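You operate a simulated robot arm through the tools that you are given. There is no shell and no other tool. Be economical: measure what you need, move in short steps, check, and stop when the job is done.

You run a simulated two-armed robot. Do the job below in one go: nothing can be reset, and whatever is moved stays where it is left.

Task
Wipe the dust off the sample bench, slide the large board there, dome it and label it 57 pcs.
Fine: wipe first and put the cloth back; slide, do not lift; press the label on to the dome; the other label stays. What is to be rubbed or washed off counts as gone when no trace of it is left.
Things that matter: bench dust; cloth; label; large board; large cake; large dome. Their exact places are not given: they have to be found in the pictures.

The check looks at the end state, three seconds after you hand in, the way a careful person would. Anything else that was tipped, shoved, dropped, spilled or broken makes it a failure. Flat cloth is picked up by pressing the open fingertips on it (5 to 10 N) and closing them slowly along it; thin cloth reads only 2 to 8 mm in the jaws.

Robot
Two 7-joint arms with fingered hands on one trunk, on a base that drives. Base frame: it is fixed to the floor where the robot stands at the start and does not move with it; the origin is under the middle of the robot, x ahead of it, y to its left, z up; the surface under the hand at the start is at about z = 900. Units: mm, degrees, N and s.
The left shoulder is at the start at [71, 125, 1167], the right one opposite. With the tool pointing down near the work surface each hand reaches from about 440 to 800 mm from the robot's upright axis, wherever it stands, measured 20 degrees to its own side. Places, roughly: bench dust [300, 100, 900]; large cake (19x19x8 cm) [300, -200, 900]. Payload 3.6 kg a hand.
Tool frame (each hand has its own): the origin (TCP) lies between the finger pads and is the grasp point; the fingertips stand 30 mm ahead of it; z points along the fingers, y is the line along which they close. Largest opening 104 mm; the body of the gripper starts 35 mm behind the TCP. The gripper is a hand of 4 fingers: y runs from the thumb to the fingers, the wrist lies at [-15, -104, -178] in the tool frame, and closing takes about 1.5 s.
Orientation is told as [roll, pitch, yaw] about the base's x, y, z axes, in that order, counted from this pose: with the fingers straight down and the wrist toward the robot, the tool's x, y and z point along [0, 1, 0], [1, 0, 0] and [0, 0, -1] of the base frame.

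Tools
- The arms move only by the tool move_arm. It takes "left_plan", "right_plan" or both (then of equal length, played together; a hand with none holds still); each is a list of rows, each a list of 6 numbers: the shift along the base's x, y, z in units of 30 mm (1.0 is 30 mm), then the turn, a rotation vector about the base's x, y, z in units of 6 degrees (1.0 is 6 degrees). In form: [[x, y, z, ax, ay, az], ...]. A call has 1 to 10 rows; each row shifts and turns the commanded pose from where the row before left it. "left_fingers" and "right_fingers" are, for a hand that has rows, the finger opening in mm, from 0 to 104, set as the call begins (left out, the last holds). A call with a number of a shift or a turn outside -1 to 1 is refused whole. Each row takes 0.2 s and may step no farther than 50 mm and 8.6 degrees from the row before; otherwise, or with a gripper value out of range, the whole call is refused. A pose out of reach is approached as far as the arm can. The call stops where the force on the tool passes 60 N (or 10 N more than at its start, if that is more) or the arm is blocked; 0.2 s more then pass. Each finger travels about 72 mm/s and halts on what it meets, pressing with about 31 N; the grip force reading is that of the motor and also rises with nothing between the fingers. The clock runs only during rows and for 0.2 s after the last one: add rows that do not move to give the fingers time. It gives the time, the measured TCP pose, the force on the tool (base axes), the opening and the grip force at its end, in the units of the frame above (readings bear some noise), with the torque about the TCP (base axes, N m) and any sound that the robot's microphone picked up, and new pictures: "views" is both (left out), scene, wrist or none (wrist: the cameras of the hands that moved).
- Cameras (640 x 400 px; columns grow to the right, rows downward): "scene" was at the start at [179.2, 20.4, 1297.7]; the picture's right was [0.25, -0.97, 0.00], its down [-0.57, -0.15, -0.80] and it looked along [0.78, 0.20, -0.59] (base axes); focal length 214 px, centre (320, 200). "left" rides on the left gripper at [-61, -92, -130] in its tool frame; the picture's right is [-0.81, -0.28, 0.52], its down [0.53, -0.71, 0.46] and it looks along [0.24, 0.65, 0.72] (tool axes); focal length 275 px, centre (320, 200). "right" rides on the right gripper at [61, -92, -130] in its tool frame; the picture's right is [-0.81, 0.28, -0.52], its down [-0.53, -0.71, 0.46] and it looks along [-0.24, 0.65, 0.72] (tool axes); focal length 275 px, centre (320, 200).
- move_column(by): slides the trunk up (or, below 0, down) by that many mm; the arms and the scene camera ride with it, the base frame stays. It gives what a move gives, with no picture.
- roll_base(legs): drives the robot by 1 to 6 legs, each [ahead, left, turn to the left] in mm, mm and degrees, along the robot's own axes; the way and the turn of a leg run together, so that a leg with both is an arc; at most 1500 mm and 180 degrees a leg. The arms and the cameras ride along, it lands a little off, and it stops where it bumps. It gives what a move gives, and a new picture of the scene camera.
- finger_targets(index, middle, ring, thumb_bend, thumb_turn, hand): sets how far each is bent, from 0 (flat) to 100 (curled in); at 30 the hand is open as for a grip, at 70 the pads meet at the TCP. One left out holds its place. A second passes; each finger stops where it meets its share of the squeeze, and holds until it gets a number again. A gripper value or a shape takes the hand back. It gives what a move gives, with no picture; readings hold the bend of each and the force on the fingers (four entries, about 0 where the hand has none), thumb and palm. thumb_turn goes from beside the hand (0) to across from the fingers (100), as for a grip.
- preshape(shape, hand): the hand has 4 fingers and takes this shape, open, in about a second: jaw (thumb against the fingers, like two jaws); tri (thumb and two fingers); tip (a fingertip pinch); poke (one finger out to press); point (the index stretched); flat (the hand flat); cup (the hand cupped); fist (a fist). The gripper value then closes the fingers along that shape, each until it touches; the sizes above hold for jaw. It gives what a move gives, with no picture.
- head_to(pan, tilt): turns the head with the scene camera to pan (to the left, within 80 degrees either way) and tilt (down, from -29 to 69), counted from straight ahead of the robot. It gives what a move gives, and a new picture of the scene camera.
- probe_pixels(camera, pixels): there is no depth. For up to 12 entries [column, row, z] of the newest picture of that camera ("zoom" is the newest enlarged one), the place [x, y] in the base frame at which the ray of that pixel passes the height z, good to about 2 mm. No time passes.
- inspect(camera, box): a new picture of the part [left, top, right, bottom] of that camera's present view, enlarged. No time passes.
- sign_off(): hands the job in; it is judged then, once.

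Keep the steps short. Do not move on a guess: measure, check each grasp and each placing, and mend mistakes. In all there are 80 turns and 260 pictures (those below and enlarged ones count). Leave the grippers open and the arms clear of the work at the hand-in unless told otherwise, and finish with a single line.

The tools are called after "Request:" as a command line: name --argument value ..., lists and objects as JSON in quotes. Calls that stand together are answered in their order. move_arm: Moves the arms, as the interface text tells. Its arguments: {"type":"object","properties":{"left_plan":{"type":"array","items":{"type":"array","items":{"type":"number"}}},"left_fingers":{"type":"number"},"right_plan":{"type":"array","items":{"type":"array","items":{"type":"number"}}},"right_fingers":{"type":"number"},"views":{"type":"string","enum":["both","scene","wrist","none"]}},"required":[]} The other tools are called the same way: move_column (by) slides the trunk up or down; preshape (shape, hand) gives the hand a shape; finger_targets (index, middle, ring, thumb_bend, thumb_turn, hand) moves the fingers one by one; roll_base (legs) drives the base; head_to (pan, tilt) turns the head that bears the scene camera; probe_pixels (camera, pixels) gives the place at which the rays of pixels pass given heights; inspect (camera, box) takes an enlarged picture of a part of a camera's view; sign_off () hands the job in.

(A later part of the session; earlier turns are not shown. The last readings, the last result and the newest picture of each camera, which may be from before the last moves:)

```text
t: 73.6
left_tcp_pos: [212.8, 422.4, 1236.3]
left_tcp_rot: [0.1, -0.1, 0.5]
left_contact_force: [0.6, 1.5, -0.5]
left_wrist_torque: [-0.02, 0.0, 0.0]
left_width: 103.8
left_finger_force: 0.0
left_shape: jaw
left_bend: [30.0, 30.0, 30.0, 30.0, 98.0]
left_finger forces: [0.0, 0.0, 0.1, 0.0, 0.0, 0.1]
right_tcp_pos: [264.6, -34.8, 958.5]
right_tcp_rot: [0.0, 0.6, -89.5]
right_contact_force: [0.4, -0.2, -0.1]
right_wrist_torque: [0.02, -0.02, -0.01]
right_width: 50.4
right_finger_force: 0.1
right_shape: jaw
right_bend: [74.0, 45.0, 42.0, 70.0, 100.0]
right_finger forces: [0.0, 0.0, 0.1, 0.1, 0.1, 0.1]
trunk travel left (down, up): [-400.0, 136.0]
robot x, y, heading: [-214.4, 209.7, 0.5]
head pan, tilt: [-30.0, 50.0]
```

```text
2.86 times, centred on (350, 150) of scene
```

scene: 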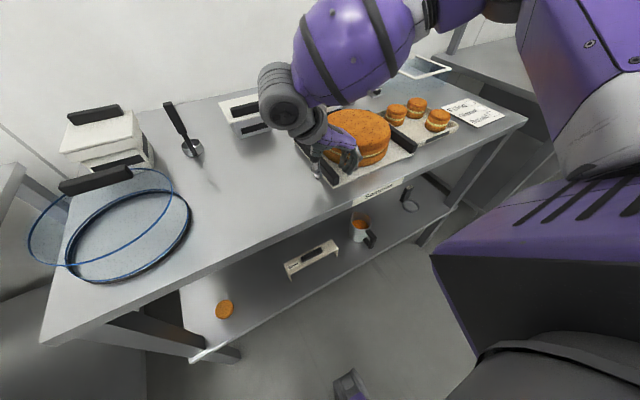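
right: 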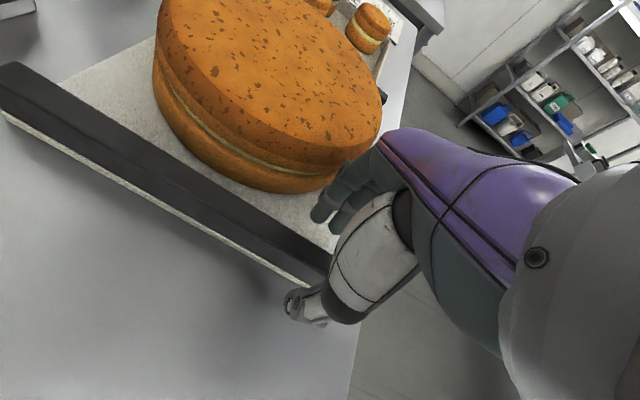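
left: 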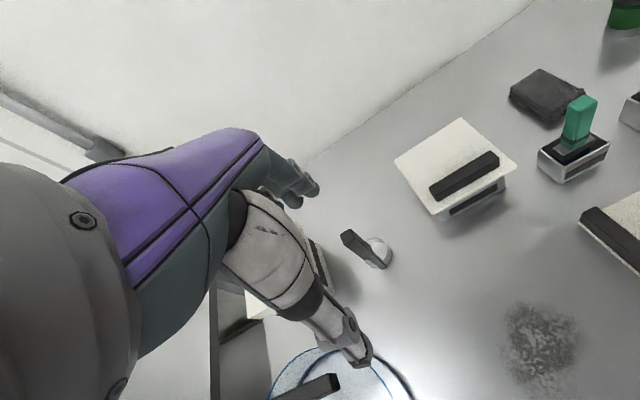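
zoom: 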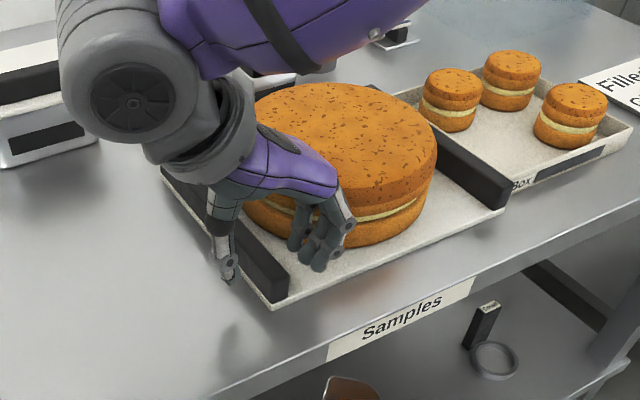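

The bar sits between thumb and fingers, clear of the cake. I'll lower 9 mm and close.

Request:
move_arm --right_plan '[[0, 0, -0.15, 0, 0, 0], [0, 0, -0.15, 0, 0, 0], [0, 0, 0, 0, 0, 0]]' --views "none"

Request:
move_arm --right_plan '[[0, 0, 0, 0, 0, 0], [0, 0, 0, 0, 0, 0], [0, 0, 0, 0, 0, 0], [0, 0, 0, 0, 0, 0], [0, 0, 0, 0, 0, 0]]' --right_fingers 10 --views "wrist"

Request:
inspect --camera "scene" --box '[260, 80, 440, 220]'

```text
t: 74.4
left_tcp_pos: [212.3, 422.5, 1235.6]
left_tcp_rot: [0.1, -0.1, 0.5]
left_contact_force: [-0.3, 0.1, -0.1]
left_wrist_torque: [0.01, -0.01, 0.03]
left_width: 103.7
left_finger_force: 0.0
left_shape: jaw
left_bend: [30.0, 30.0, 30.0, 30.0, 98.0]
left_finger forces: [0.1, 0.0, 0.0, 0.0, 0.1, 0.0]
right_tcp_pos: [263.3, -36.0, 950.5]
right_tcp_rot: [0.0, 0.5, -89.5]
right_contact_force: [-0.3, -0.3, 0.2]
right_wrist_torque: [0.02, 0.02, 0.02]
right_width: 50.6
right_finger_force: 0.0
right_shape: jaw
right_bend: [74.0, 45.0, 42.0, 70.0, 100.0]
right_finger forces: [0.0, 0.1, 0.0, 0.0, 0.1, 0.0]
trunk travel left (down, up): [-400.0, 136.0]
robot x, y, heading: [-214.4, 208.3, 0.6]
head pan, tilt: [-30.0, 50.0]
```

```text
t: 75.6
left_tcp_pos: [213.3, 422.1, 1238.1]
left_tcp_rot: [0.0, 0.0, 0.5]
left_contact_force: [0.0, -0.1, 0.5]
left_wrist_torque: [-0.01, -0.03, 0.0]
left_width: 103.8
left_finger_force: 0.1
left_shape: jaw
left_bend: [30.0, 30.0, 30.0, 30.0, 98.0]
left_finger forces: [0.0, 0.0, 0.1, 0.0, 0.0, 0.0]
right_tcp_pos: [263.6, -36.8, 950.3]
right_tcp_rot: [0.0, 0.5, -89.6]
right_contact_force: [-0.2, 1.1, -1.9]
right_wrist_torque: [0.01, 0.0, 0.11]
right_width: 12.9
right_finger_force: 31.4
right_shape: jaw
right_bend: [73.0, 62.0, 63.0, 74.0, 100.0]
right_finger forces: [15.3, 8.0, 3.2, 0.0, 27.5, 0.0]
trunk travel left (down, up): [-400.0, 136.0]
robot x, y, heading: [-215.4, 207.3, 0.4]
head pan, tilt: [-30.0, 50.0]
```

right: 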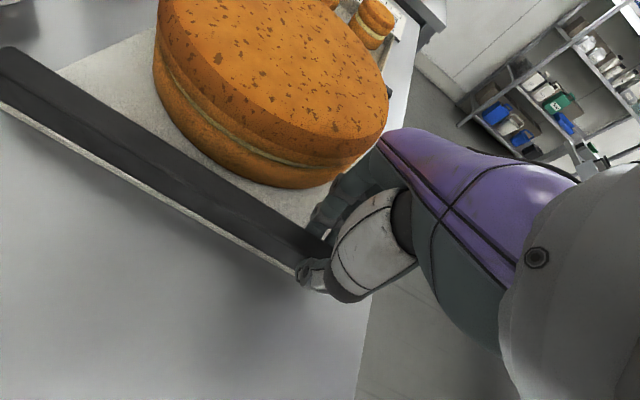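

```text
2.86 times, centred on (350, 150) of scene
```

zoom: 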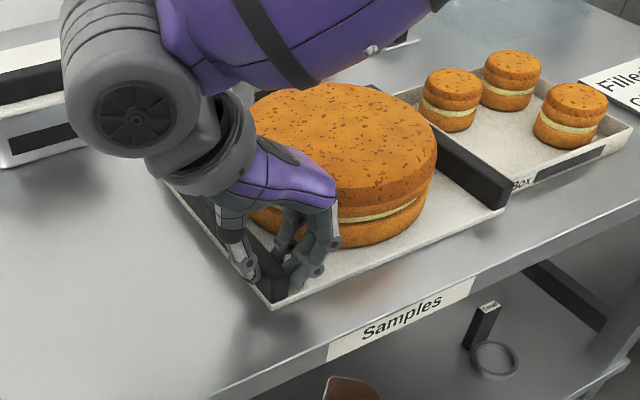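

A solid grip on the bar. I'll slide the board by driving the base left, first 100 mm, then check.

Request:
roll_base --legs '[[0, 100, 0]]'

Request:
inspect --camera "scene" --box '[240, 60, 480, 240]'

```text
t: 77.2
left_tcp_pos: [213.3, 521.5, 1236.9]
left_tcp_rot: [0.0, 0.0, 0.4]
left_contact_force: [-0.2, -0.4, 0.1]
left_wrist_torque: [-0.03, 0.03, -0.01]
left_width: 103.9
left_finger_force: 0.0
left_shape: jaw
left_bend: [30.0, 30.0, 30.0, 30.0, 98.0]
left_finger forces: [0.1, 0.1, 0.0, 0.0, 0.0, 0.0]
right_tcp_pos: [263.3, 63.7, 950.8]
right_tcp_rot: [0.0, 0.5, -89.5]
right_contact_force: [1.2, -0.8, -1.9]
right_wrist_torque: [-0.06, 0.0, 0.03]
right_width: 12.7
right_finger_force: 30.6
right_shape: jaw
right_bend: [72.0, 64.0, 69.0, 74.0, 100.0]
right_finger forces: [19.0, 6.7, 2.8, 0.0, 28.1, 0.1]
trunk travel left (down, up): [-400.0, 136.0]
robot x, y, heading: [-211.1, 306.6, 0.3]
head pan, tilt: [-30.0, 50.0]
```

scene: 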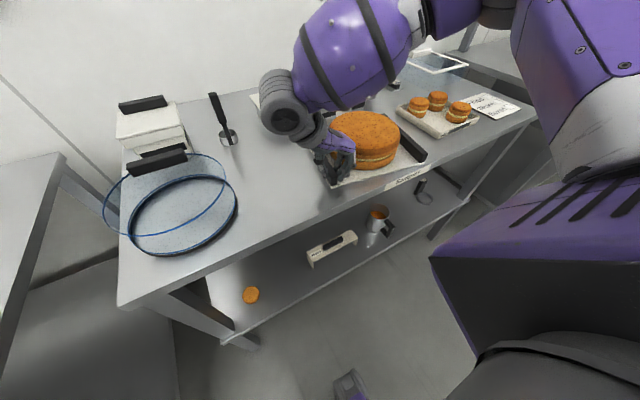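

```text
2.22 times, centred on (360, 150) of scene
```

zoom: 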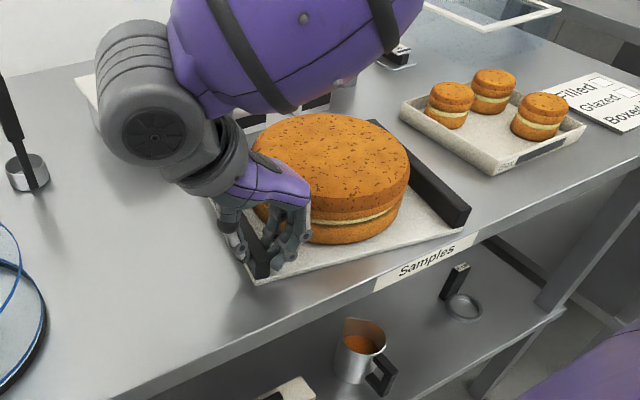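

The board follows well. Before going on I'll check the dome's handle height against the wrist.

Request:
probe_pixels --camera "scene" --pixels '[[158, 162, 960], [158, 162, 1000], [158, 162, 1040], [158, 162, 1080], [122, 222, 900], [237, 207, 900], [180, 253, 900], [195, 177, 900], [105, 210, 1000], [226, 180, 1000]]'

```text
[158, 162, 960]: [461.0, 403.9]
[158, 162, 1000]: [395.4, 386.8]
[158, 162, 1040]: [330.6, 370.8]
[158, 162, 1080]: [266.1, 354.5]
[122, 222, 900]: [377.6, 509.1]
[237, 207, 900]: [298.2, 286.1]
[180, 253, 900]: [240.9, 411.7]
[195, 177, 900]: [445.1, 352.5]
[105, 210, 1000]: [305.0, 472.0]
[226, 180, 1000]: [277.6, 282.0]
```

The handle is at z≈1000, so the wrist at about 1070 and up is clear. I'll slide the remaining 172 mm in two legs.

Request:
roll_base --legs '[[0, 100, 0]]'

Request:
roll_base --legs '[[0, 70, 0]]'

Request:
inspect --camera "scene" --box '[160, 60, 480, 260]'

```text
t: 78.7
left_tcp_pos: [212.2, 620.2, 1236.8]
left_tcp_rot: [0.1, 0.0, 0.4]
left_contact_force: [0.5, 0.1, -0.2]
left_wrist_torque: [-0.01, 0.03, 0.01]
left_width: 103.5
left_finger_force: 0.1
left_shape: jaw
left_bend: [30.0, 30.0, 30.0, 30.0, 98.0]
left_finger forces: [0.0, 0.0, 0.0, 0.1, 0.0, 0.0]
right_tcp_pos: [263.2, 163.0, 950.0]
right_tcp_rot: [0.0, 0.5, -89.4]
right_contact_force: [0.9, -1.9, -1.4]
right_wrist_torque: [-0.07, -0.03, -0.05]
right_width: 12.8
right_finger_force: 30.7
right_shape: jaw
right_bend: [72.0, 64.0, 70.0, 74.0, 100.0]
right_finger forces: [20.6, 6.3, 1.6, 0.0, 27.7, 0.0]
trunk travel left (down, up): [-400.0, 136.0]
robot x, y, heading: [-216.9, 410.0, 0.4]
head pan, tilt: [-30.0, 50.0]
```

scene: 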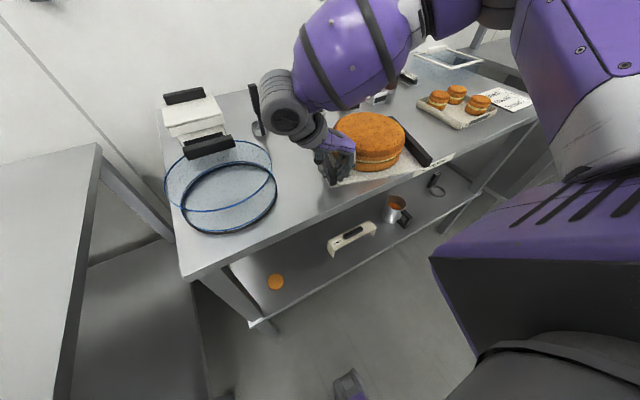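

```text
t: 80.0
left_tcp_pos: [210.3, 690.9, 1237.4]
left_tcp_rot: [0.1, 0.0, 0.4]
left_contact_force: [0.1, 0.6, -0.5]
left_wrist_torque: [0.0, 0.01, 0.03]
left_width: 103.7
left_finger_force: 0.0
left_shape: jaw
left_bend: [30.0, 30.0, 30.0, 30.0, 98.0]
left_finger forces: [0.1, 0.0, 0.0, 0.0, 0.0, 0.0]
right_tcp_pos: [261.0, 231.6, 951.5]
right_tcp_rot: [-0.1, 0.6, -89.5]
right_contact_force: [0.7, -1.0, -1.5]
right_wrist_torque: [-0.06, -0.01, -0.12]
right_width: 12.5
right_finger_force: 31.0
right_shape: jaw
right_bend: [72.0, 64.0, 70.0, 75.0, 100.0]
right_finger forces: [20.9, 6.7, 1.3, 0.1, 27.5, 0.0]
trunk travel left (down, up): [-400.0, 136.0]
robot x, y, heading: [-214.2, 479.5, 0.4]
head pan, tilt: [-30.0, 50.0]
```

scene: 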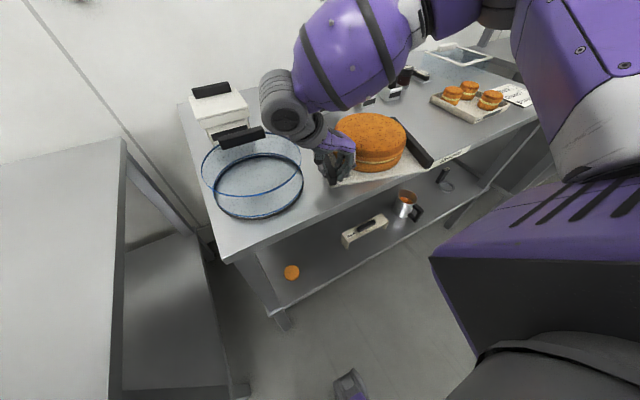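

```text
2.00 times, centred on (320, 160) of scene
```

zoom: 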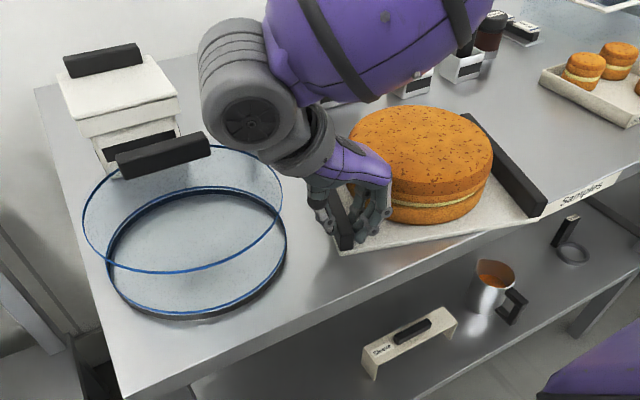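

The board has slid 268 mm, putting its centre at about (347,101). I'll open to 50 mm and rise straight up.

Request:
move_arm --right_plan '[[0, 0, 0, 0, 0, 0], [0, 0, 0, 0, 0, 0], [0, 0, 0, 0, 0, 0], [0, 0, 0, 0, 0, 0], [0, 0, 0.3, 0, 0, 0], [0, 0, 0.7, 0, 0, 0], [0, 0, 1, 0, 0, 0], [0, 0, 1, 0, 0, 0], [0, 0, 1, 0, 0, 0], [0, 0, 1, 0, 0, 0]]' --right_fingers 50 --views "none"

Request:
head_to --pan 0 --tilt 50

Request:
inspect --camera "scene" --box '[200, 60, 520, 260]'

```text
t: 82.2
left_tcp_pos: [210.5, 690.0, 1236.4]
left_tcp_rot: [0.0, -0.1, 0.4]
left_contact_force: [-0.5, -0.7, -0.6]
left_wrist_torque: [0.01, 0.03, -0.01]
left_width: 103.6
left_finger_force: 0.0
left_shape: jaw
left_bend: [30.0, 30.0, 30.0, 30.0, 98.0]
left_finger forces: [0.0, 0.1, 0.0, 0.0, 0.0, 0.0]
right_tcp_pos: [262.3, 230.8, 1101.3]
right_tcp_rot: [-0.2, 0.6, -89.5]
right_contact_force: [0.2, -0.7, 0.0]
right_wrist_torque: [0.02, 0.03, -0.05]
right_width: 49.4
right_finger_force: 0.0
right_shape: jaw
right_bend: [74.0, 45.0, 42.0, 71.0, 100.0]
right_finger forces: [0.0, 0.0, 0.0, 0.0, 0.0, 0.0]
trunk travel left (down, up): [-400.0, 136.0]
robot x, y, heading: [-211.7, 480.5, 0.4]
head pan, tilt: [-30.0, 50.0]
```

```text
t: 83.1
left_tcp_pos: [210.9, 690.5, 1237.7]
left_tcp_rot: [0.2, -0.2, 0.3]
left_contact_force: [-0.4, -0.1, 0.5]
left_wrist_torque: [-0.01, -0.03, 0.0]
left_width: 104.0
left_finger_force: 0.0
left_shape: jaw
left_bend: [30.0, 30.0, 30.0, 30.0, 98.0]
left_finger forces: [0.0, 0.1, 0.0, 0.0, 0.1, 0.1]
right_tcp_pos: [261.8, 230.9, 1099.2]
right_tcp_rot: [0.0, 0.4, -89.5]
right_contact_force: [0.2, 0.5, -0.1]
right_wrist_torque: [-0.01, -0.04, 0.02]
right_width: 49.6
right_finger_force: 0.0
right_shape: jaw
right_bend: [74.0, 45.0, 42.0, 71.0, 100.0]
right_finger forces: [0.0, 0.0, 0.0, 0.0, 0.0, 0.1]
trunk travel left (down, up): [-400.0, 136.0]
robot x, y, heading: [-218.5, 474.7, 0.4]
head pan, tilt: [0.0, 50.0]
```

scene: 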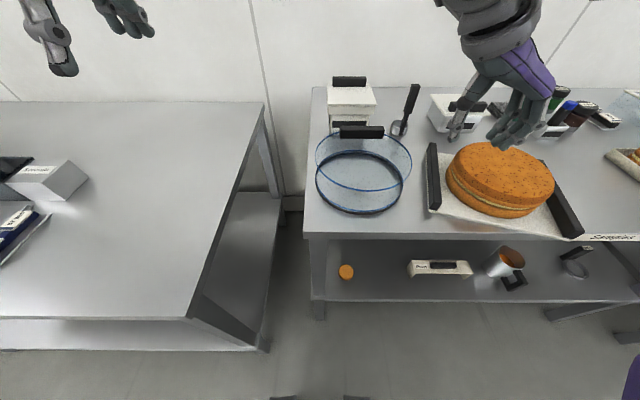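

```text
2.00 times, centred on (360, 160) of scene
```

zoom: 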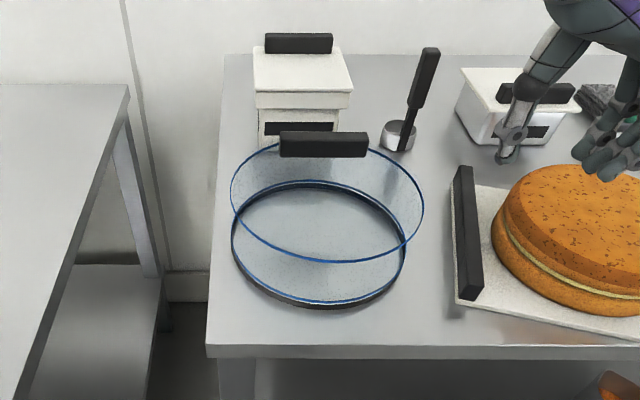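

The board is placed. Now I'll return the right hand to yaw 0 up high, drive the base right, and measure the dome with the left hand's camera.

Request:
move_arm --right_plan '[[0, 0, 0.5, 0, 0, 1], [0, 0, 0.5, 0, 0, 1], [0, 0, 0.5, 0, 0, 1], [0, 0, 0.5, 0, 0, 1], [0, 0, 0.5, 0, 0, 1], [0, 0, 0.5, 0, 0, 1], [0, 0, 0.5, 0, 0, 1], [0, 0, 0.5, 0, 0, 1], [0, 0, 0.5, 0, 0, 1], [0, 0, 0.5, 0, 0, 1]]' --right_fingers 104 --views "none"

Request:
move_arm --right_plan '[[-0.3, 0, 0, 0, 0, 1], [-0.3, 0, 0, 0, 0, 1], [-0.3, 0, 0, 0, 0, 1], [-0.3, 0, 0, 0, 0, 1], [-0.3, 0, 0, 0, 0, 1]]' --views "none"

Request:
roll_base --legs '[[0, -265, 0]]'

Request:
head_to --pan 5 --tilt 60

```text
t: 85.3
left_tcp_pos: [211.2, 690.2, 1238.5]
left_tcp_rot: [0.2, -0.1, 0.3]
left_contact_force: [-0.2, -0.2, 0.4]
left_wrist_torque: [-0.01, 0.01, 0.03]
left_width: 103.8
left_finger_force: 0.1
left_shape: jaw
left_bend: [30.0, 30.0, 30.0, 30.0, 98.0]
left_finger forces: [0.0, 0.1, 0.0, 0.0, 0.0, 0.0]
right_tcp_pos: [262.1, 231.5, 1249.5]
right_tcp_rot: [0.0, 0.5, -29.3]
right_contact_force: [-0.1, -0.2, -0.3]
right_wrist_torque: [0.01, 0.0, -0.01]
right_width: 103.6
right_finger_force: 0.0
right_shape: jaw
right_bend: [30.0, 30.0, 30.0, 30.0, 98.0]
right_finger forces: [0.1, 0.0, 0.1, 0.0, 0.1, 0.0]
trunk travel left (down, up): [-400.0, 136.0]
robot x, y, heading: [-217.0, 476.9, 0.2]
head pan, tilt: [0.0, 50.0]
```

```text
t: 86.5
left_tcp_pos: [210.6, 689.4, 1236.8]
left_tcp_rot: [0.2, -0.1, 0.4]
left_contact_force: [0.1, -0.4, 0.8]
left_wrist_torque: [0.01, 0.02, 0.02]
left_width: 103.6
left_finger_force: 0.1
left_shape: jaw
left_bend: [30.0, 30.0, 30.0, 30.0, 98.0]
left_finger forces: [0.0, 0.1, 0.0, 0.1, 0.1, 0.0]
right_tcp_pos: [215.2, 231.3, 1250.1]
right_tcp_rot: [0.0, 0.4, 0.6]
right_contact_force: [-0.2, -0.2, -0.4]
right_wrist_torque: [0.03, -0.01, 0.02]
right_width: 103.5
right_finger_force: 0.0
right_shape: jaw
right_bend: [30.0, 30.0, 30.0, 30.0, 98.0]
right_finger forces: [0.1, 0.0, 0.0, 0.0, 0.1, 0.1]
trunk travel left (down, up): [-400.0, 136.0]
robot x, y, heading: [-215.6, 474.0, 0.4]
head pan, tilt: [0.0, 50.0]
```

```text
t: 89.4
left_tcp_pos: [213.1, 430.0, 1238.0]
left_tcp_rot: [0.2, -0.1, 0.6]
left_contact_force: [-0.5, -0.2, -0.4]
left_wrist_torque: [0.03, -0.02, 0.02]
left_width: 103.7
left_finger_force: 0.2
left_shape: jaw
left_bend: [30.0, 30.0, 30.0, 30.0, 98.0]
left_finger forces: [0.0, 0.1, 0.1, 0.0, 0.0, 0.0]
right_tcp_pos: [219.4, -29.8, 1250.1]
right_tcp_rot: [0.0, 0.5, 0.6]
right_contact_force: [-0.3, -0.1, 1.0]
right_wrist_torque: [0.01, 0.01, 0.0]
right_width: 103.4
right_finger_force: 0.0
right_shape: jaw
right_bend: [30.0, 30.0, 30.0, 30.0, 98.0]
right_finger forces: [0.0, 0.0, 0.1, 0.0, 0.0, 0.0]
trunk travel left (down, up): [-400.0, 136.0]
robot x, y, heading: [-212.1, 216.8, 0.7]
head pan, tilt: [0.0, 50.0]
```

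scene: 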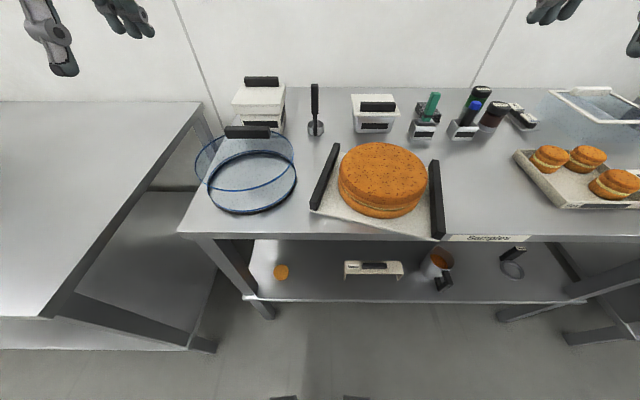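

```text
t: 90.1
left_tcp_pos: [213.1, 429.1, 1237.6]
left_tcp_rot: [0.1, -0.2, 0.5]
left_contact_force: [0.6, 0.0, 0.3]
left_wrist_torque: [0.0, 0.02, 0.01]
left_width: 103.5
left_finger_force: 0.1
left_shape: jaw
left_bend: [30.0, 30.0, 30.0, 30.0, 98.0]
left_finger forces: [0.0, 0.0, 0.1, 0.0, 0.0, 0.0]
right_tcp_pos: [219.8, -30.1, 1250.0]
right_tcp_rot: [0.1, 0.5, 0.7]
right_contact_force: [-0.4, 0.2, 0.2]
right_wrist_torque: [-0.02, 0.03, 0.01]
right_width: 103.8
right_finger_force: 0.1
right_shape: jaw
right_bend: [30.0, 30.0, 30.0, 30.0, 98.0]
right_finger forces: [0.0, 0.0, 0.0, 0.0, 0.0, 0.0]
trunk travel left (down, up): [-400.0, 136.0]
robot x, y, heading: [-215.7, 215.9, 0.6]
head pan, tilt: [5.0, 60.0]
```

scene: 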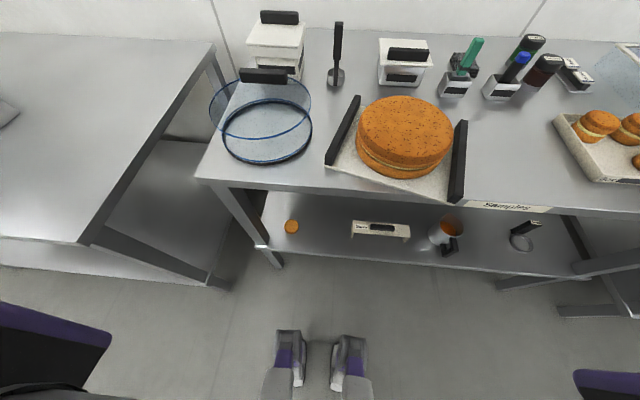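

The board turned while sliding. I'll measure its pose.

Request:
inspect --camera "scene" --box '[310, 80, 490, 220]'

Request:
probe_pixels --camera "scene" --pixels '[[328, 160, 932], [357, 97, 932], [456, 198, 932], [463, 121, 932], [325, 168, 902], [452, 207, 902], [466, 212, 900], [400, 192, 902], [403, 110, 990], [220, 182, 900]]'

```text
2.86 times, centred on (400, 150) of scene
```

zoom: 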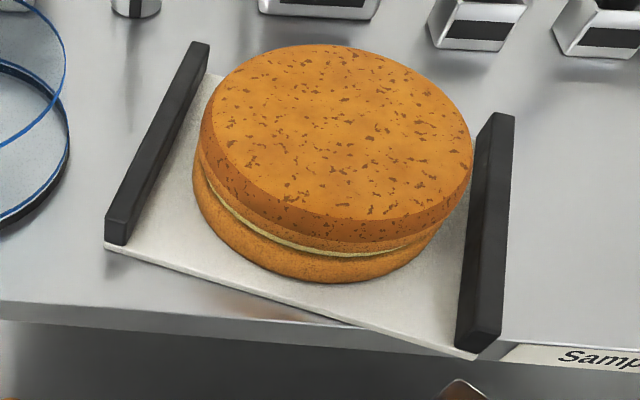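

```text
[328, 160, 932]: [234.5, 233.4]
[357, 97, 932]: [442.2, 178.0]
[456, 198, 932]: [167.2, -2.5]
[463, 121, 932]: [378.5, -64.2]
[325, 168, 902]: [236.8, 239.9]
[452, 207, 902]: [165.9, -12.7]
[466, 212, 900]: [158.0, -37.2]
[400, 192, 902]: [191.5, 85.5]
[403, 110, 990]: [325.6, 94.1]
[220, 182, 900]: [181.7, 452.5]
```

The board yawed about -15°. Its left bar's near end is at (234,233) and its right bar's near end at (167,-2), overhanging the edge slightly. Pushing the right end forward while the left hand blocks the left end should square it to a centre near (341,109). First I'll back the base up.

Request:
roll_base --legs '[[-145, 0, -0.6], [0, -106, 0]]'

Request:
head_to --pan 0 --tilt 50

Request:
inspect --camera "scene" --box '[240, 100, 440, 240]'

```text
t: 92.7
left_tcp_pos: [70.1, 315.9, 1237.2]
left_tcp_rot: [0.1, -0.1, -0.1]
left_contact_force: [-0.2, -0.6, -0.1]
left_wrist_torque: [0.01, -0.02, 0.0]
left_width: 103.7
left_finger_force: 0.1
left_shape: jaw
left_bend: [30.0, 30.0, 30.0, 30.0, 98.0]
left_finger forces: [0.1, 0.1, 0.0, 0.1, 0.0, 0.0]
right_tcp_pos: [71.2, -140.9, 1250.6]
right_tcp_rot: [-0.1, 0.5, 0.0]
right_contact_force: [-0.6, -0.1, -0.8]
right_wrist_torque: [-0.01, 0.05, 0.04]
right_width: 103.5
right_finger_force: 0.0
right_shape: jaw
right_bend: [30.0, 30.0, 30.0, 30.0, 98.0]
right_finger forces: [0.1, 0.0, 0.1, 0.0, 0.1, 0.1]
trunk travel left (down, up): [-400.0, 136.0]
robot x, y, heading: [-354.8, 111.4, -0.3]
head pan, tilt: [5.0, 60.0]
```

scene: 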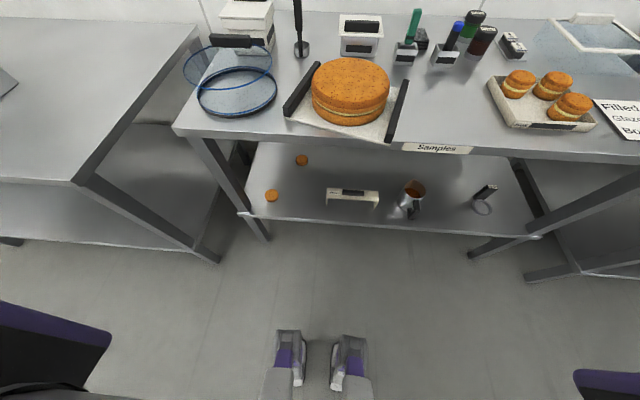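

```text
t: 93.4
left_tcp_pos: [70.9, 318.2, 1237.0]
left_tcp_rot: [0.1, -0.1, -0.1]
left_contact_force: [-0.4, 0.0, 1.2]
left_wrist_torque: [-0.02, -0.03, 0.0]
left_width: 103.8
left_finger_force: 0.1
left_shape: jaw
left_bend: [30.0, 30.0, 30.0, 30.0, 98.0]
left_finger forces: [0.1, 0.1, 0.0, 0.1, 0.0, 0.0]
right_tcp_pos: [71.8, -141.1, 1250.5]
right_tcp_rot: [0.0, 0.5, 0.0]
right_contact_force: [0.7, -0.7, -0.9]
right_wrist_torque: [0.01, 0.02, 0.02]
right_width: 103.5
right_finger_force: 0.0
right_shape: jaw
right_bend: [30.0, 30.0, 30.0, 30.0, 98.0]
right_finger forces: [0.1, 0.0, 0.1, 0.0, 0.1, 0.0]
trunk travel left (down, up): [-400.0, 136.0]
robot x, y, heading: [-358.8, 109.1, -0.3]
head pan, tilt: [0.0, 50.0]
```

scene: 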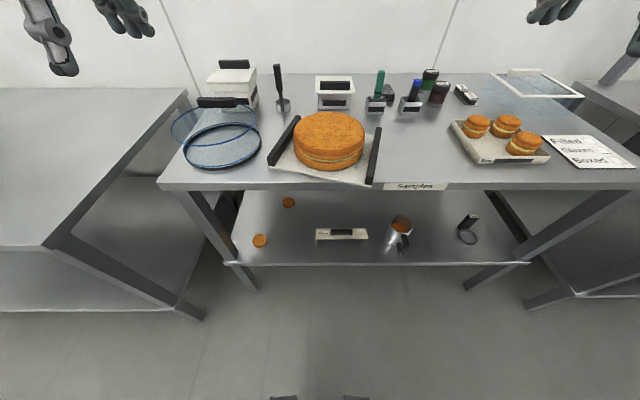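

```text
2.86 times, centred on (340, 170) of scene
```

zoom: 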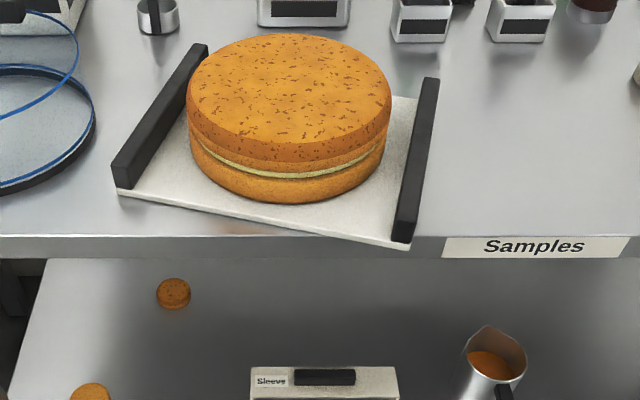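

I'll lower both hands in front of the bar ends: left at (148,233), right at (75,-2), tips near z 915.

Request:
move_arm --left_plan '[[0.26, -0.28, -0.9, 0, 0, 0], [0.26, -0.28, -0.9, 0, 0, 0], [0.26, -0.28, -0.9, 0, 0, 0], [0.26, -0.28, -0.9, 0, 0, 0], [0.26, -0.28, -0.9, 0, 0, 0], [0.26, -0.28, -0.9, 0, 0, 0], [0.26, -0.28, -0.9, 0, 0, 0], [0.26, -0.28, -0.9, 0, 0, 0], [0.26, -0.28, -0.9, 0, 0, 0], [0.26, -0.28, -0.9, 0, 0, 0]]' --right_plan '[[0.01, 0.463, -0.94, 0, 0, 0], [0.01, 0.463, -0.94, 0, 0, 0], [0.01, 0.463, -0.94, 0, 0, 0], [0.01, 0.463, -0.94, 0, 0, 0], [0.01, 0.463, -0.94, 0, 0, 0], [0.01, 0.463, -0.94, 0, 0, 0], [0.01, 0.463, -0.94, 0, 0, 0], [0.01, 0.463, -0.94, 0, 0, 0], [0.01, 0.463, -0.94, 0, 0, 0], [0.01, 0.463, -0.94, 0, 0, 0]]' --views "both"

Request:
inspect --camera "scene" --box '[240, 100, 440, 240]'

```text
t: 95.6
left_tcp_pos: [150.2, 232.8, 966.4]
left_tcp_rot: [0.1, 0.0, -0.2]
left_contact_force: [-0.5, -0.3, -0.6]
left_wrist_torque: [-0.01, 0.01, 0.02]
left_width: 103.7
left_finger_force: 0.0
left_shape: jaw
left_bend: [30.0, 30.0, 30.0, 30.0, 98.0]
left_finger forces: [0.0, 0.0, 0.0, 0.0, 0.0, 0.0]
right_tcp_pos: [76.7, -2.5, 968.5]
right_tcp_rot: [0.0, 0.5, 0.0]
right_contact_force: [-0.1, -0.6, -0.7]
right_wrist_torque: [0.03, 0.03, -0.03]
right_width: 103.5
right_finger_force: 0.0
right_shape: jaw
right_bend: [30.0, 30.0, 30.0, 30.0, 98.0]
right_finger forces: [0.0, 0.0, 0.1, 0.0, 0.1, 0.0]
trunk travel left (down, up): [-400.0, 136.0]
robot x, y, heading: [-356.1, 113.1, -0.0]
head pan, tilt: [0.0, 50.0]
```

scene: 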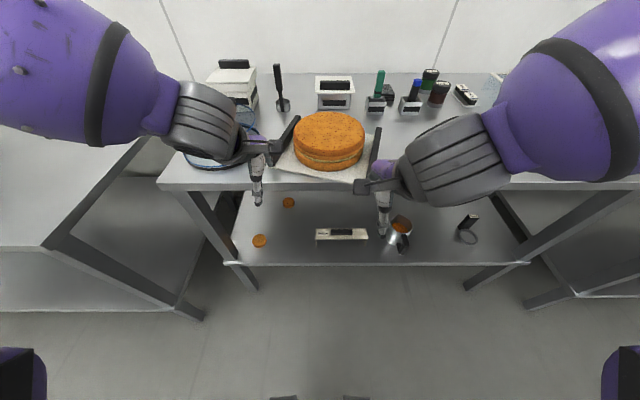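
right: 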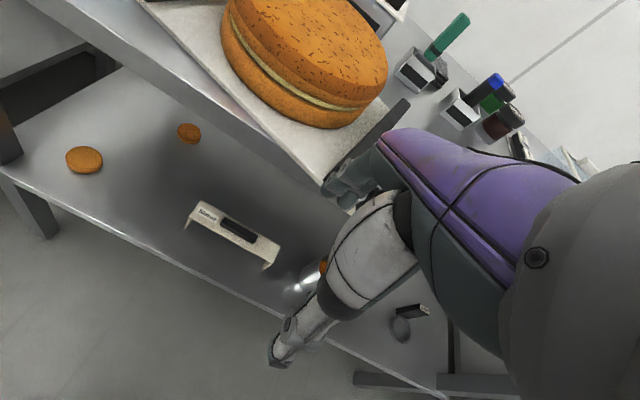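
left: 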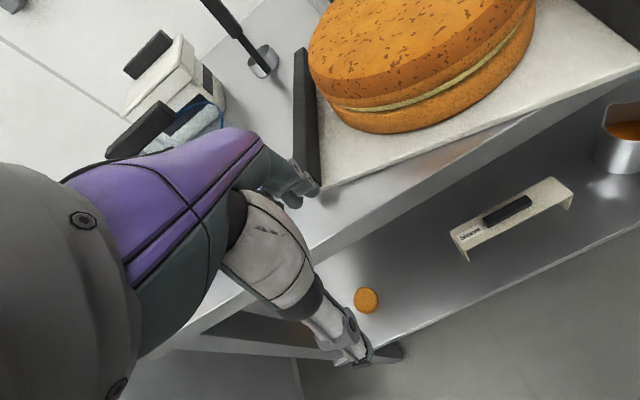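

```text
2.86 times, centred on (340, 170) of scene
```

zoom: 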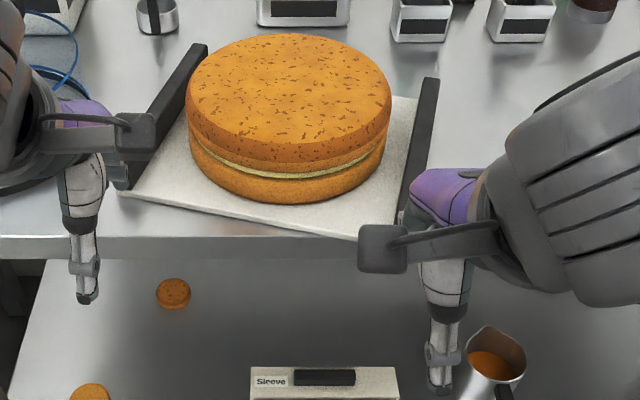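

Request:
move_arm --left_plan '[[0, 0, -0.4, 0, 0, 0], [0, 0, -0.38, 0, 0, 0]]' --right_plan '[[0, 0, -0.4, 0, 0, 0], [0, 0, -0.4, 0, 0, 0]]' --views "none"

Request:
inspect --camera "left" --box '[220, 100, 440, 300]'

Request:
inspect --camera "right" --box '[260, 80, 480, 280]'

```text
t: 96.2
left_tcp_pos: [148.9, 232.5, 944.0]
left_tcp_rot: [0.0, -0.1, -0.1]
left_contact_force: [0.2, -0.1, -1.1]
left_wrist_torque: [0.02, -0.03, -0.02]
left_width: 103.8
left_finger_force: 0.2
left_shape: jaw
left_bend: [30.0, 30.0, 30.0, 30.0, 98.0]
left_finger forces: [0.0, 0.0, 0.0, 0.0, 0.0, 0.1]
right_tcp_pos: [75.2, -2.4, 943.9]
right_tcp_rot: [0.0, 0.6, 0.1]
right_contact_force: [-0.3, -0.9, -0.2]
right_wrist_torque: [-0.02, 0.05, 0.0]
right_width: 103.7
right_finger_force: 0.0
right_shape: jaw
right_bend: [30.0, 30.0, 30.0, 30.0, 98.0]
right_finger forces: [0.0, 0.0, 0.0, 0.1, 0.0, 0.1]
trunk travel left (down, up): [-400.0, 136.0]
robot x, y, heading: [-356.0, 106.3, 0.1]
head pan, tilt: [0.0, 50.0]
```

```text
2.00 times, centred on (330, 200) of left
```

zoom: 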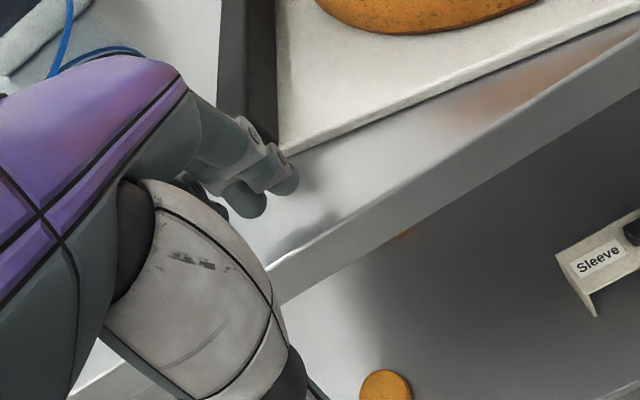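

```text
2.00 times, centred on (370, 180) of right
```

zoom: 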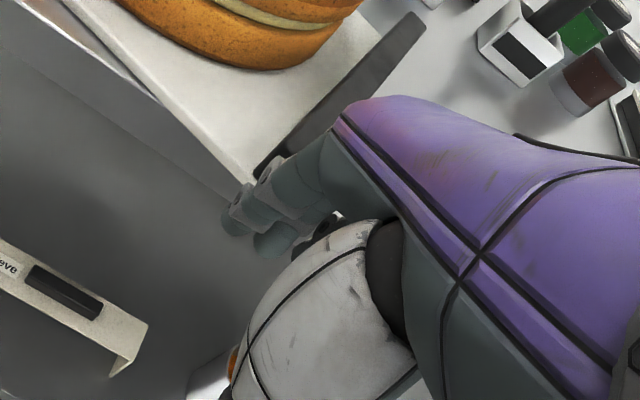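

Request:
move_arm --left_plan '[[0.2, 0, 0, 0, 0, 0], [0.2, 0, 0, 0, 0, 0], [0, 0, 0, 0, 0, 0]]' --right_plan '[[0.2, 0, 0, 0, 0, 0], [0.2, 0, 0, 0, 0, 0], [0, 0, 0, 0, 0, 0]]' --views "none"

Request:
inspect --camera "left" --box '[220, 100, 440, 300]'

Request:
inspect --camera "right" --box '[260, 80, 480, 280]'

```text
t: 97.0
left_tcp_pos: [160.6, 232.8, 943.3]
left_tcp_rot: [0.1, 0.0, -0.2]
left_contact_force: [-0.9, 0.3, 0.7]
left_wrist_torque: [-0.01, -0.01, 0.02]
left_width: 103.5
left_finger_force: 0.0
left_shape: jaw
left_bend: [30.0, 30.0, 30.0, 30.0, 98.0]
left_finger forces: [0.0, 0.0, 0.0, 0.0, 0.0, 0.0]
right_tcp_pos: [86.7, -2.0, 945.0]
right_tcp_rot: [-0.1, 0.5, 0.0]
right_contact_force: [-0.1, 0.6, 0.1]
right_wrist_torque: [0.0, 0.02, 0.03]
right_width: 103.9
right_finger_force: 0.0
right_shape: jaw
right_bend: [30.0, 30.0, 30.0, 30.0, 98.0]
right_finger forces: [0.0, 0.0, 0.0, 0.1, 0.0, 0.1]
trunk travel left (down, up): [-400.0, 136.0]
robot x, y, heading: [-357.9, 110.4, -0.2]
head pan, tilt: [0.0, 50.0]
```

```text
2.00 times, centred on (330, 200) of left
```

zoom: 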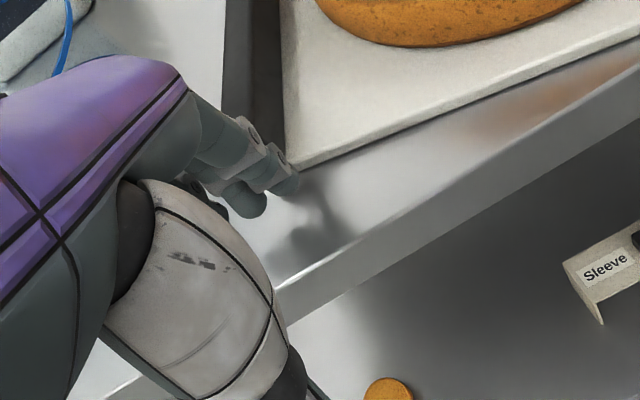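

```text
2.00 times, centred on (370, 180) of right
```

zoom: 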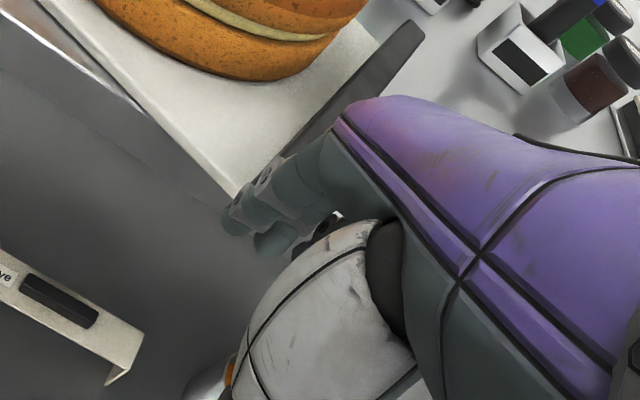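

Request:
move_arm --left_plan '[[0.12, 0, 0, 0, 0, 0], [0.12, 0, 0, 0, 0, 0], [0, 0, 0, 0, 0, 0], [0, 0, 0, 0, 0, 0]]' --right_plan '[[0.2, 0, 0, 0, 0, 0], [0.2, 0, 0, 0, 0, 0], [0.2, 0, 0, 0, 0, 0], [0.2, 0, 0, 0, 0, 0]]' --views "none"

Request:
inspect --camera "left" --box '[220, 100, 440, 300]'

Request:
inspect --camera "right" --box '[260, 80, 480, 280]'

```text
t: 98.0
left_tcp_pos: [168.5, 233.7, 944.3]
left_tcp_rot: [0.1, -0.1, -0.2]
left_contact_force: [-0.5, 0.0, 0.0]
left_wrist_torque: [0.02, -0.01, 0.0]
left_width: 103.3
left_finger_force: 0.1
left_shape: jaw
left_bend: [30.0, 30.0, 30.0, 30.0, 98.0]
left_finger forces: [0.0, 0.0, 0.0, 0.0, 0.0, 0.0]
right_tcp_pos: [110.3, -2.8, 944.7]
right_tcp_rot: [0.1, 0.5, 0.0]
right_contact_force: [-2.1, 0.3, -0.5]
right_wrist_torque: [-0.01, 0.0, 0.0]
right_width: 103.2
right_finger_force: 0.1
right_shape: jaw
right_bend: [30.0, 31.0, 30.0, 30.0, 98.0]
right_finger forces: [0.0, 1.8, 0.0, 0.0, 0.0, 0.1]
trunk travel left (down, up): [-400.0, 136.0]
robot x, y, heading: [-356.4, 107.4, -0.1]
head pan, tilt: [0.0, 50.0]
```

```text
2.00 times, centred on (330, 200) of left
```

zoom: 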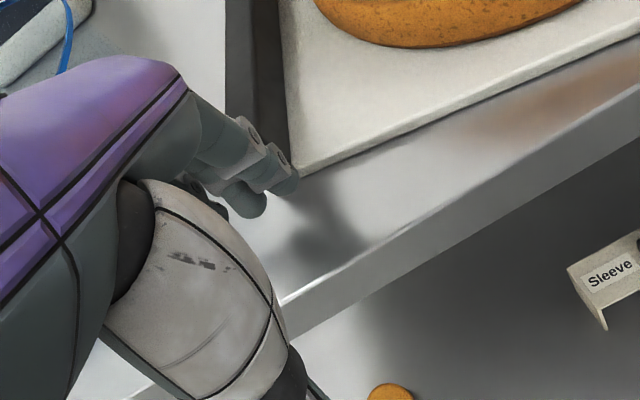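

```text
2.00 times, centred on (370, 180) of right
```

zoom: 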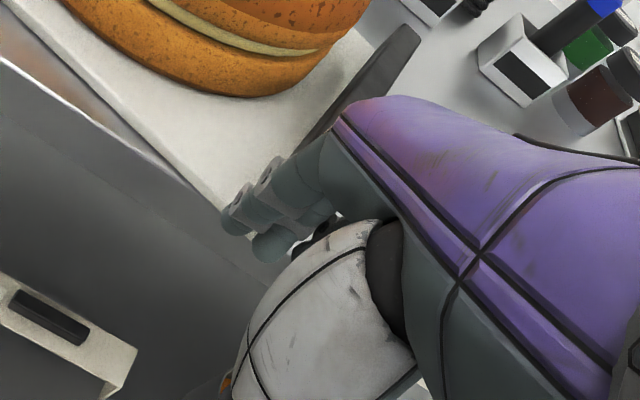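

The right hand has made contact at 2 N. I'll push it on, with the left hand as a stop.

Request:
move_arm --right_plan '[[0.25, 0, 0, 0, 0, 0], [0.25, 0, 0, 0, 0, 0], [0.25, 0, 0, 0, 0, 0], [0.25, 0, 0, 0, 0, 0]]' --views "none"

Request:
inspect --camera "left" --box '[220, 100, 440, 300]'

Request:
inspect --camera "scene" --box '[240, 100, 440, 240]'

```text
t: 99.0
left_tcp_pos: [168.4, 233.3, 944.7]
left_tcp_rot: [0.0, -0.1, 0.0]
left_contact_force: [0.1, -0.3, 0.8]
left_wrist_torque: [-0.01, 0.02, 0.0]
left_width: 103.6
left_finger_force: 0.1
left_shape: jaw
left_bend: [30.0, 30.0, 30.0, 30.0, 98.0]
left_finger forces: [0.1, 0.0, 0.2, 0.0, 0.0, 0.1]
right_tcp_pos: [140.3, -2.6, 943.4]
right_tcp_rot: [0.0, 0.5, 0.0]
right_contact_force: [-1.5, -0.2, -0.8]
right_wrist_torque: [-0.02, 0.05, -0.04]
right_width: 103.2
right_finger_force: 0.1
right_shape: jaw
right_bend: [30.0, 32.0, 30.0, 30.0, 98.0]
right_finger forces: [0.0, 1.9, 0.0, 0.0, 0.0, 0.0]
trunk travel left (down, up): [-400.0, 136.0]
robot x, y, heading: [-358.0, 110.9, 0.1]
head pan, tilt: [0.0, 50.0]
```

```text
2.00 times, centred on (330, 200) of left
```

zoom: 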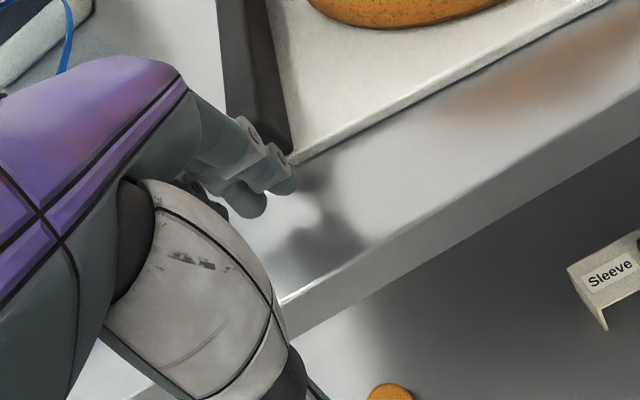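

```text
2.86 times, centred on (340, 170) of scene
```

zoom: 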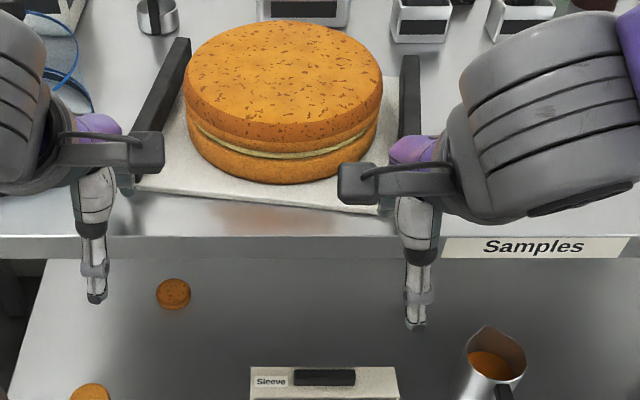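

Squaring nicely. Continue 24 mm more.

Request:
move_arm --right_plan '[[0.25, 0, 0, 0, 0, 0], [0.25, 0, 0, 0, 0, 0], [0.25, 0, 0, 0, 0, 0], [0.05, 0, 0, 0, 0, 0]]' --views "none"

Request:
inspect --camera "scene" --box '[240, 100, 440, 240]'

Request:
probe_pixels --camera "zoom" --pixels '[[185, 40, 932], [408, 60, 932], [395, 130, 932], [140, 180, 902], [375, 200, 902], [280, 190, 902]]'

```text
t: 100.0
left_tcp_pos: [168.2, 233.6, 944.3]
left_tcp_rot: [0.0, -0.2, 0.0]
left_contact_force: [0.0, 0.1, 0.5]
left_wrist_torque: [0.01, -0.02, 0.01]
left_width: 103.6
left_finger_force: 0.0
left_shape: jaw
left_bend: [30.0, 30.0, 30.0, 30.0, 98.0]
left_finger forces: [0.1, 0.0, 0.1, 0.0, 0.0, 0.0]
right_tcp_pos: [163.7, -2.8, 944.7]
right_tcp_rot: [0.1, 0.5, -0.1]
right_contact_force: [-3.2, -0.8, 1.3]
right_wrist_torque: [-0.01, 0.0, -0.03]
right_width: 103.3
right_finger_force: 0.1
right_shape: jaw
right_bend: [30.0, 32.0, 30.0, 30.0, 98.0]
right_finger forces: [0.0, 2.0, 0.1, 0.0, 0.0, 0.0]
trunk travel left (down, up): [-400.0, 136.0]
robot x, y, heading: [-356.1, 110.5, -0.3]
head pan, tilt: [0.0, 50.0]
```

```text
2.86 times, centred on (340, 170) of scene
```

zoom: 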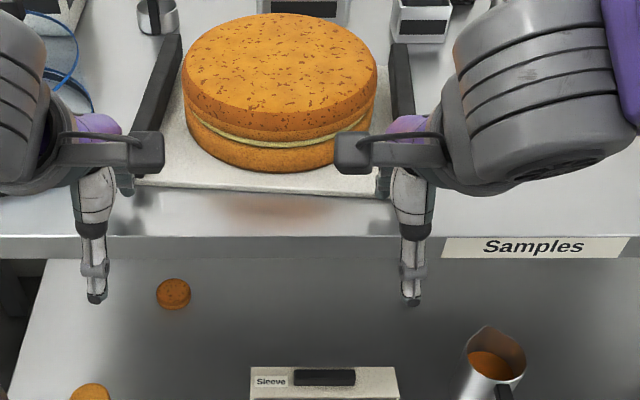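

```text
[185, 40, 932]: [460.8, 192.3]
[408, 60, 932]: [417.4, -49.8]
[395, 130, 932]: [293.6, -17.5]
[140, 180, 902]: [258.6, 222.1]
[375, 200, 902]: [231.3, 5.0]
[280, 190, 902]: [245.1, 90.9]
```

Still about -7°; another 24 mm on the right.

Request:
move_arm --right_plan '[[0.25, 0, 0, 0, 0, 0], [0.25, 0, 0, 0, 0, 0], [0.25, 0, 0, 0, 0, 0], [0.05, 0, 0, 0, 0, 0]]' --views "none"

Request:
inspect --camera "scene" --box '[240, 100, 440, 240]'

Request:
inspect --camera "right" --box '[0, 0, 640, 400]'

```text
t: 101.0
left_tcp_pos: [168.0, 233.0, 944.1]
left_tcp_rot: [0.2, -0.1, -0.1]
left_contact_force: [0.3, -0.2, 0.1]
left_wrist_torque: [-0.02, 0.0, -0.01]
left_width: 103.6
left_finger_force: 0.0
left_shape: jaw
left_bend: [30.0, 30.0, 30.0, 30.0, 98.0]
left_finger forces: [0.0, 0.0, 0.1, 0.1, 0.0, 0.0]
right_tcp_pos: [189.0, -1.8, 945.5]
right_tcp_rot: [0.0, 0.3, 0.0]
right_contact_force: [-1.3, -1.8, 0.0]
right_wrist_torque: [-0.03, 0.0, -0.09]
right_width: 103.7
right_finger_force: 0.0
right_shape: jaw
right_bend: [30.0, 30.0, 32.0, 30.0, 98.0]
right_finger forces: [0.0, 0.0, 2.1, 0.1, 0.1, 0.1]
trunk travel left (down, up): [-400.0, 136.0]
robot x, y, heading: [-360.6, 111.8, 0.0]
head pan, tilt: [0.0, 50.0]
```

```text
2.86 times, centred on (340, 170) of scene
```

zoom: 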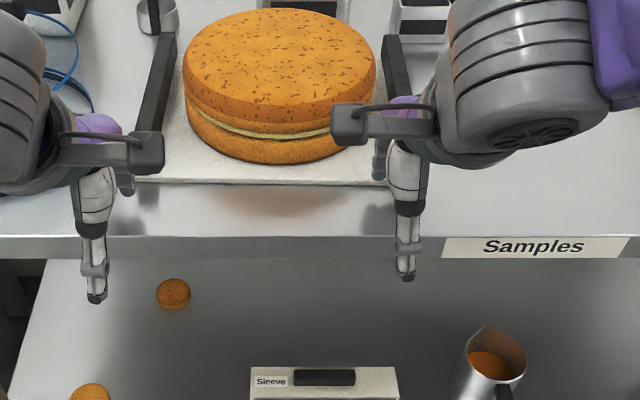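

```text
1.00 times, centred on (320, 200) of right (not enlarged: the box is as wide or as high as the picture)
```

zoom: 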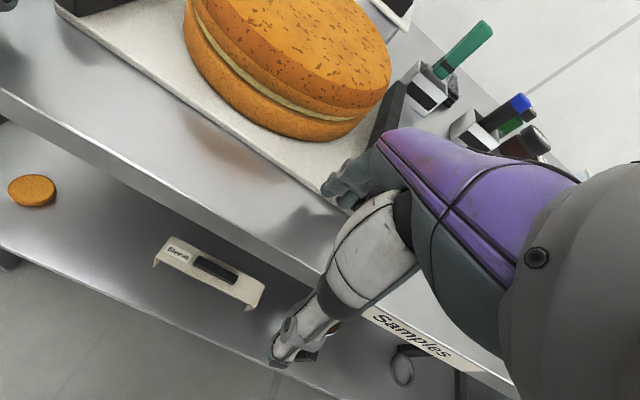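

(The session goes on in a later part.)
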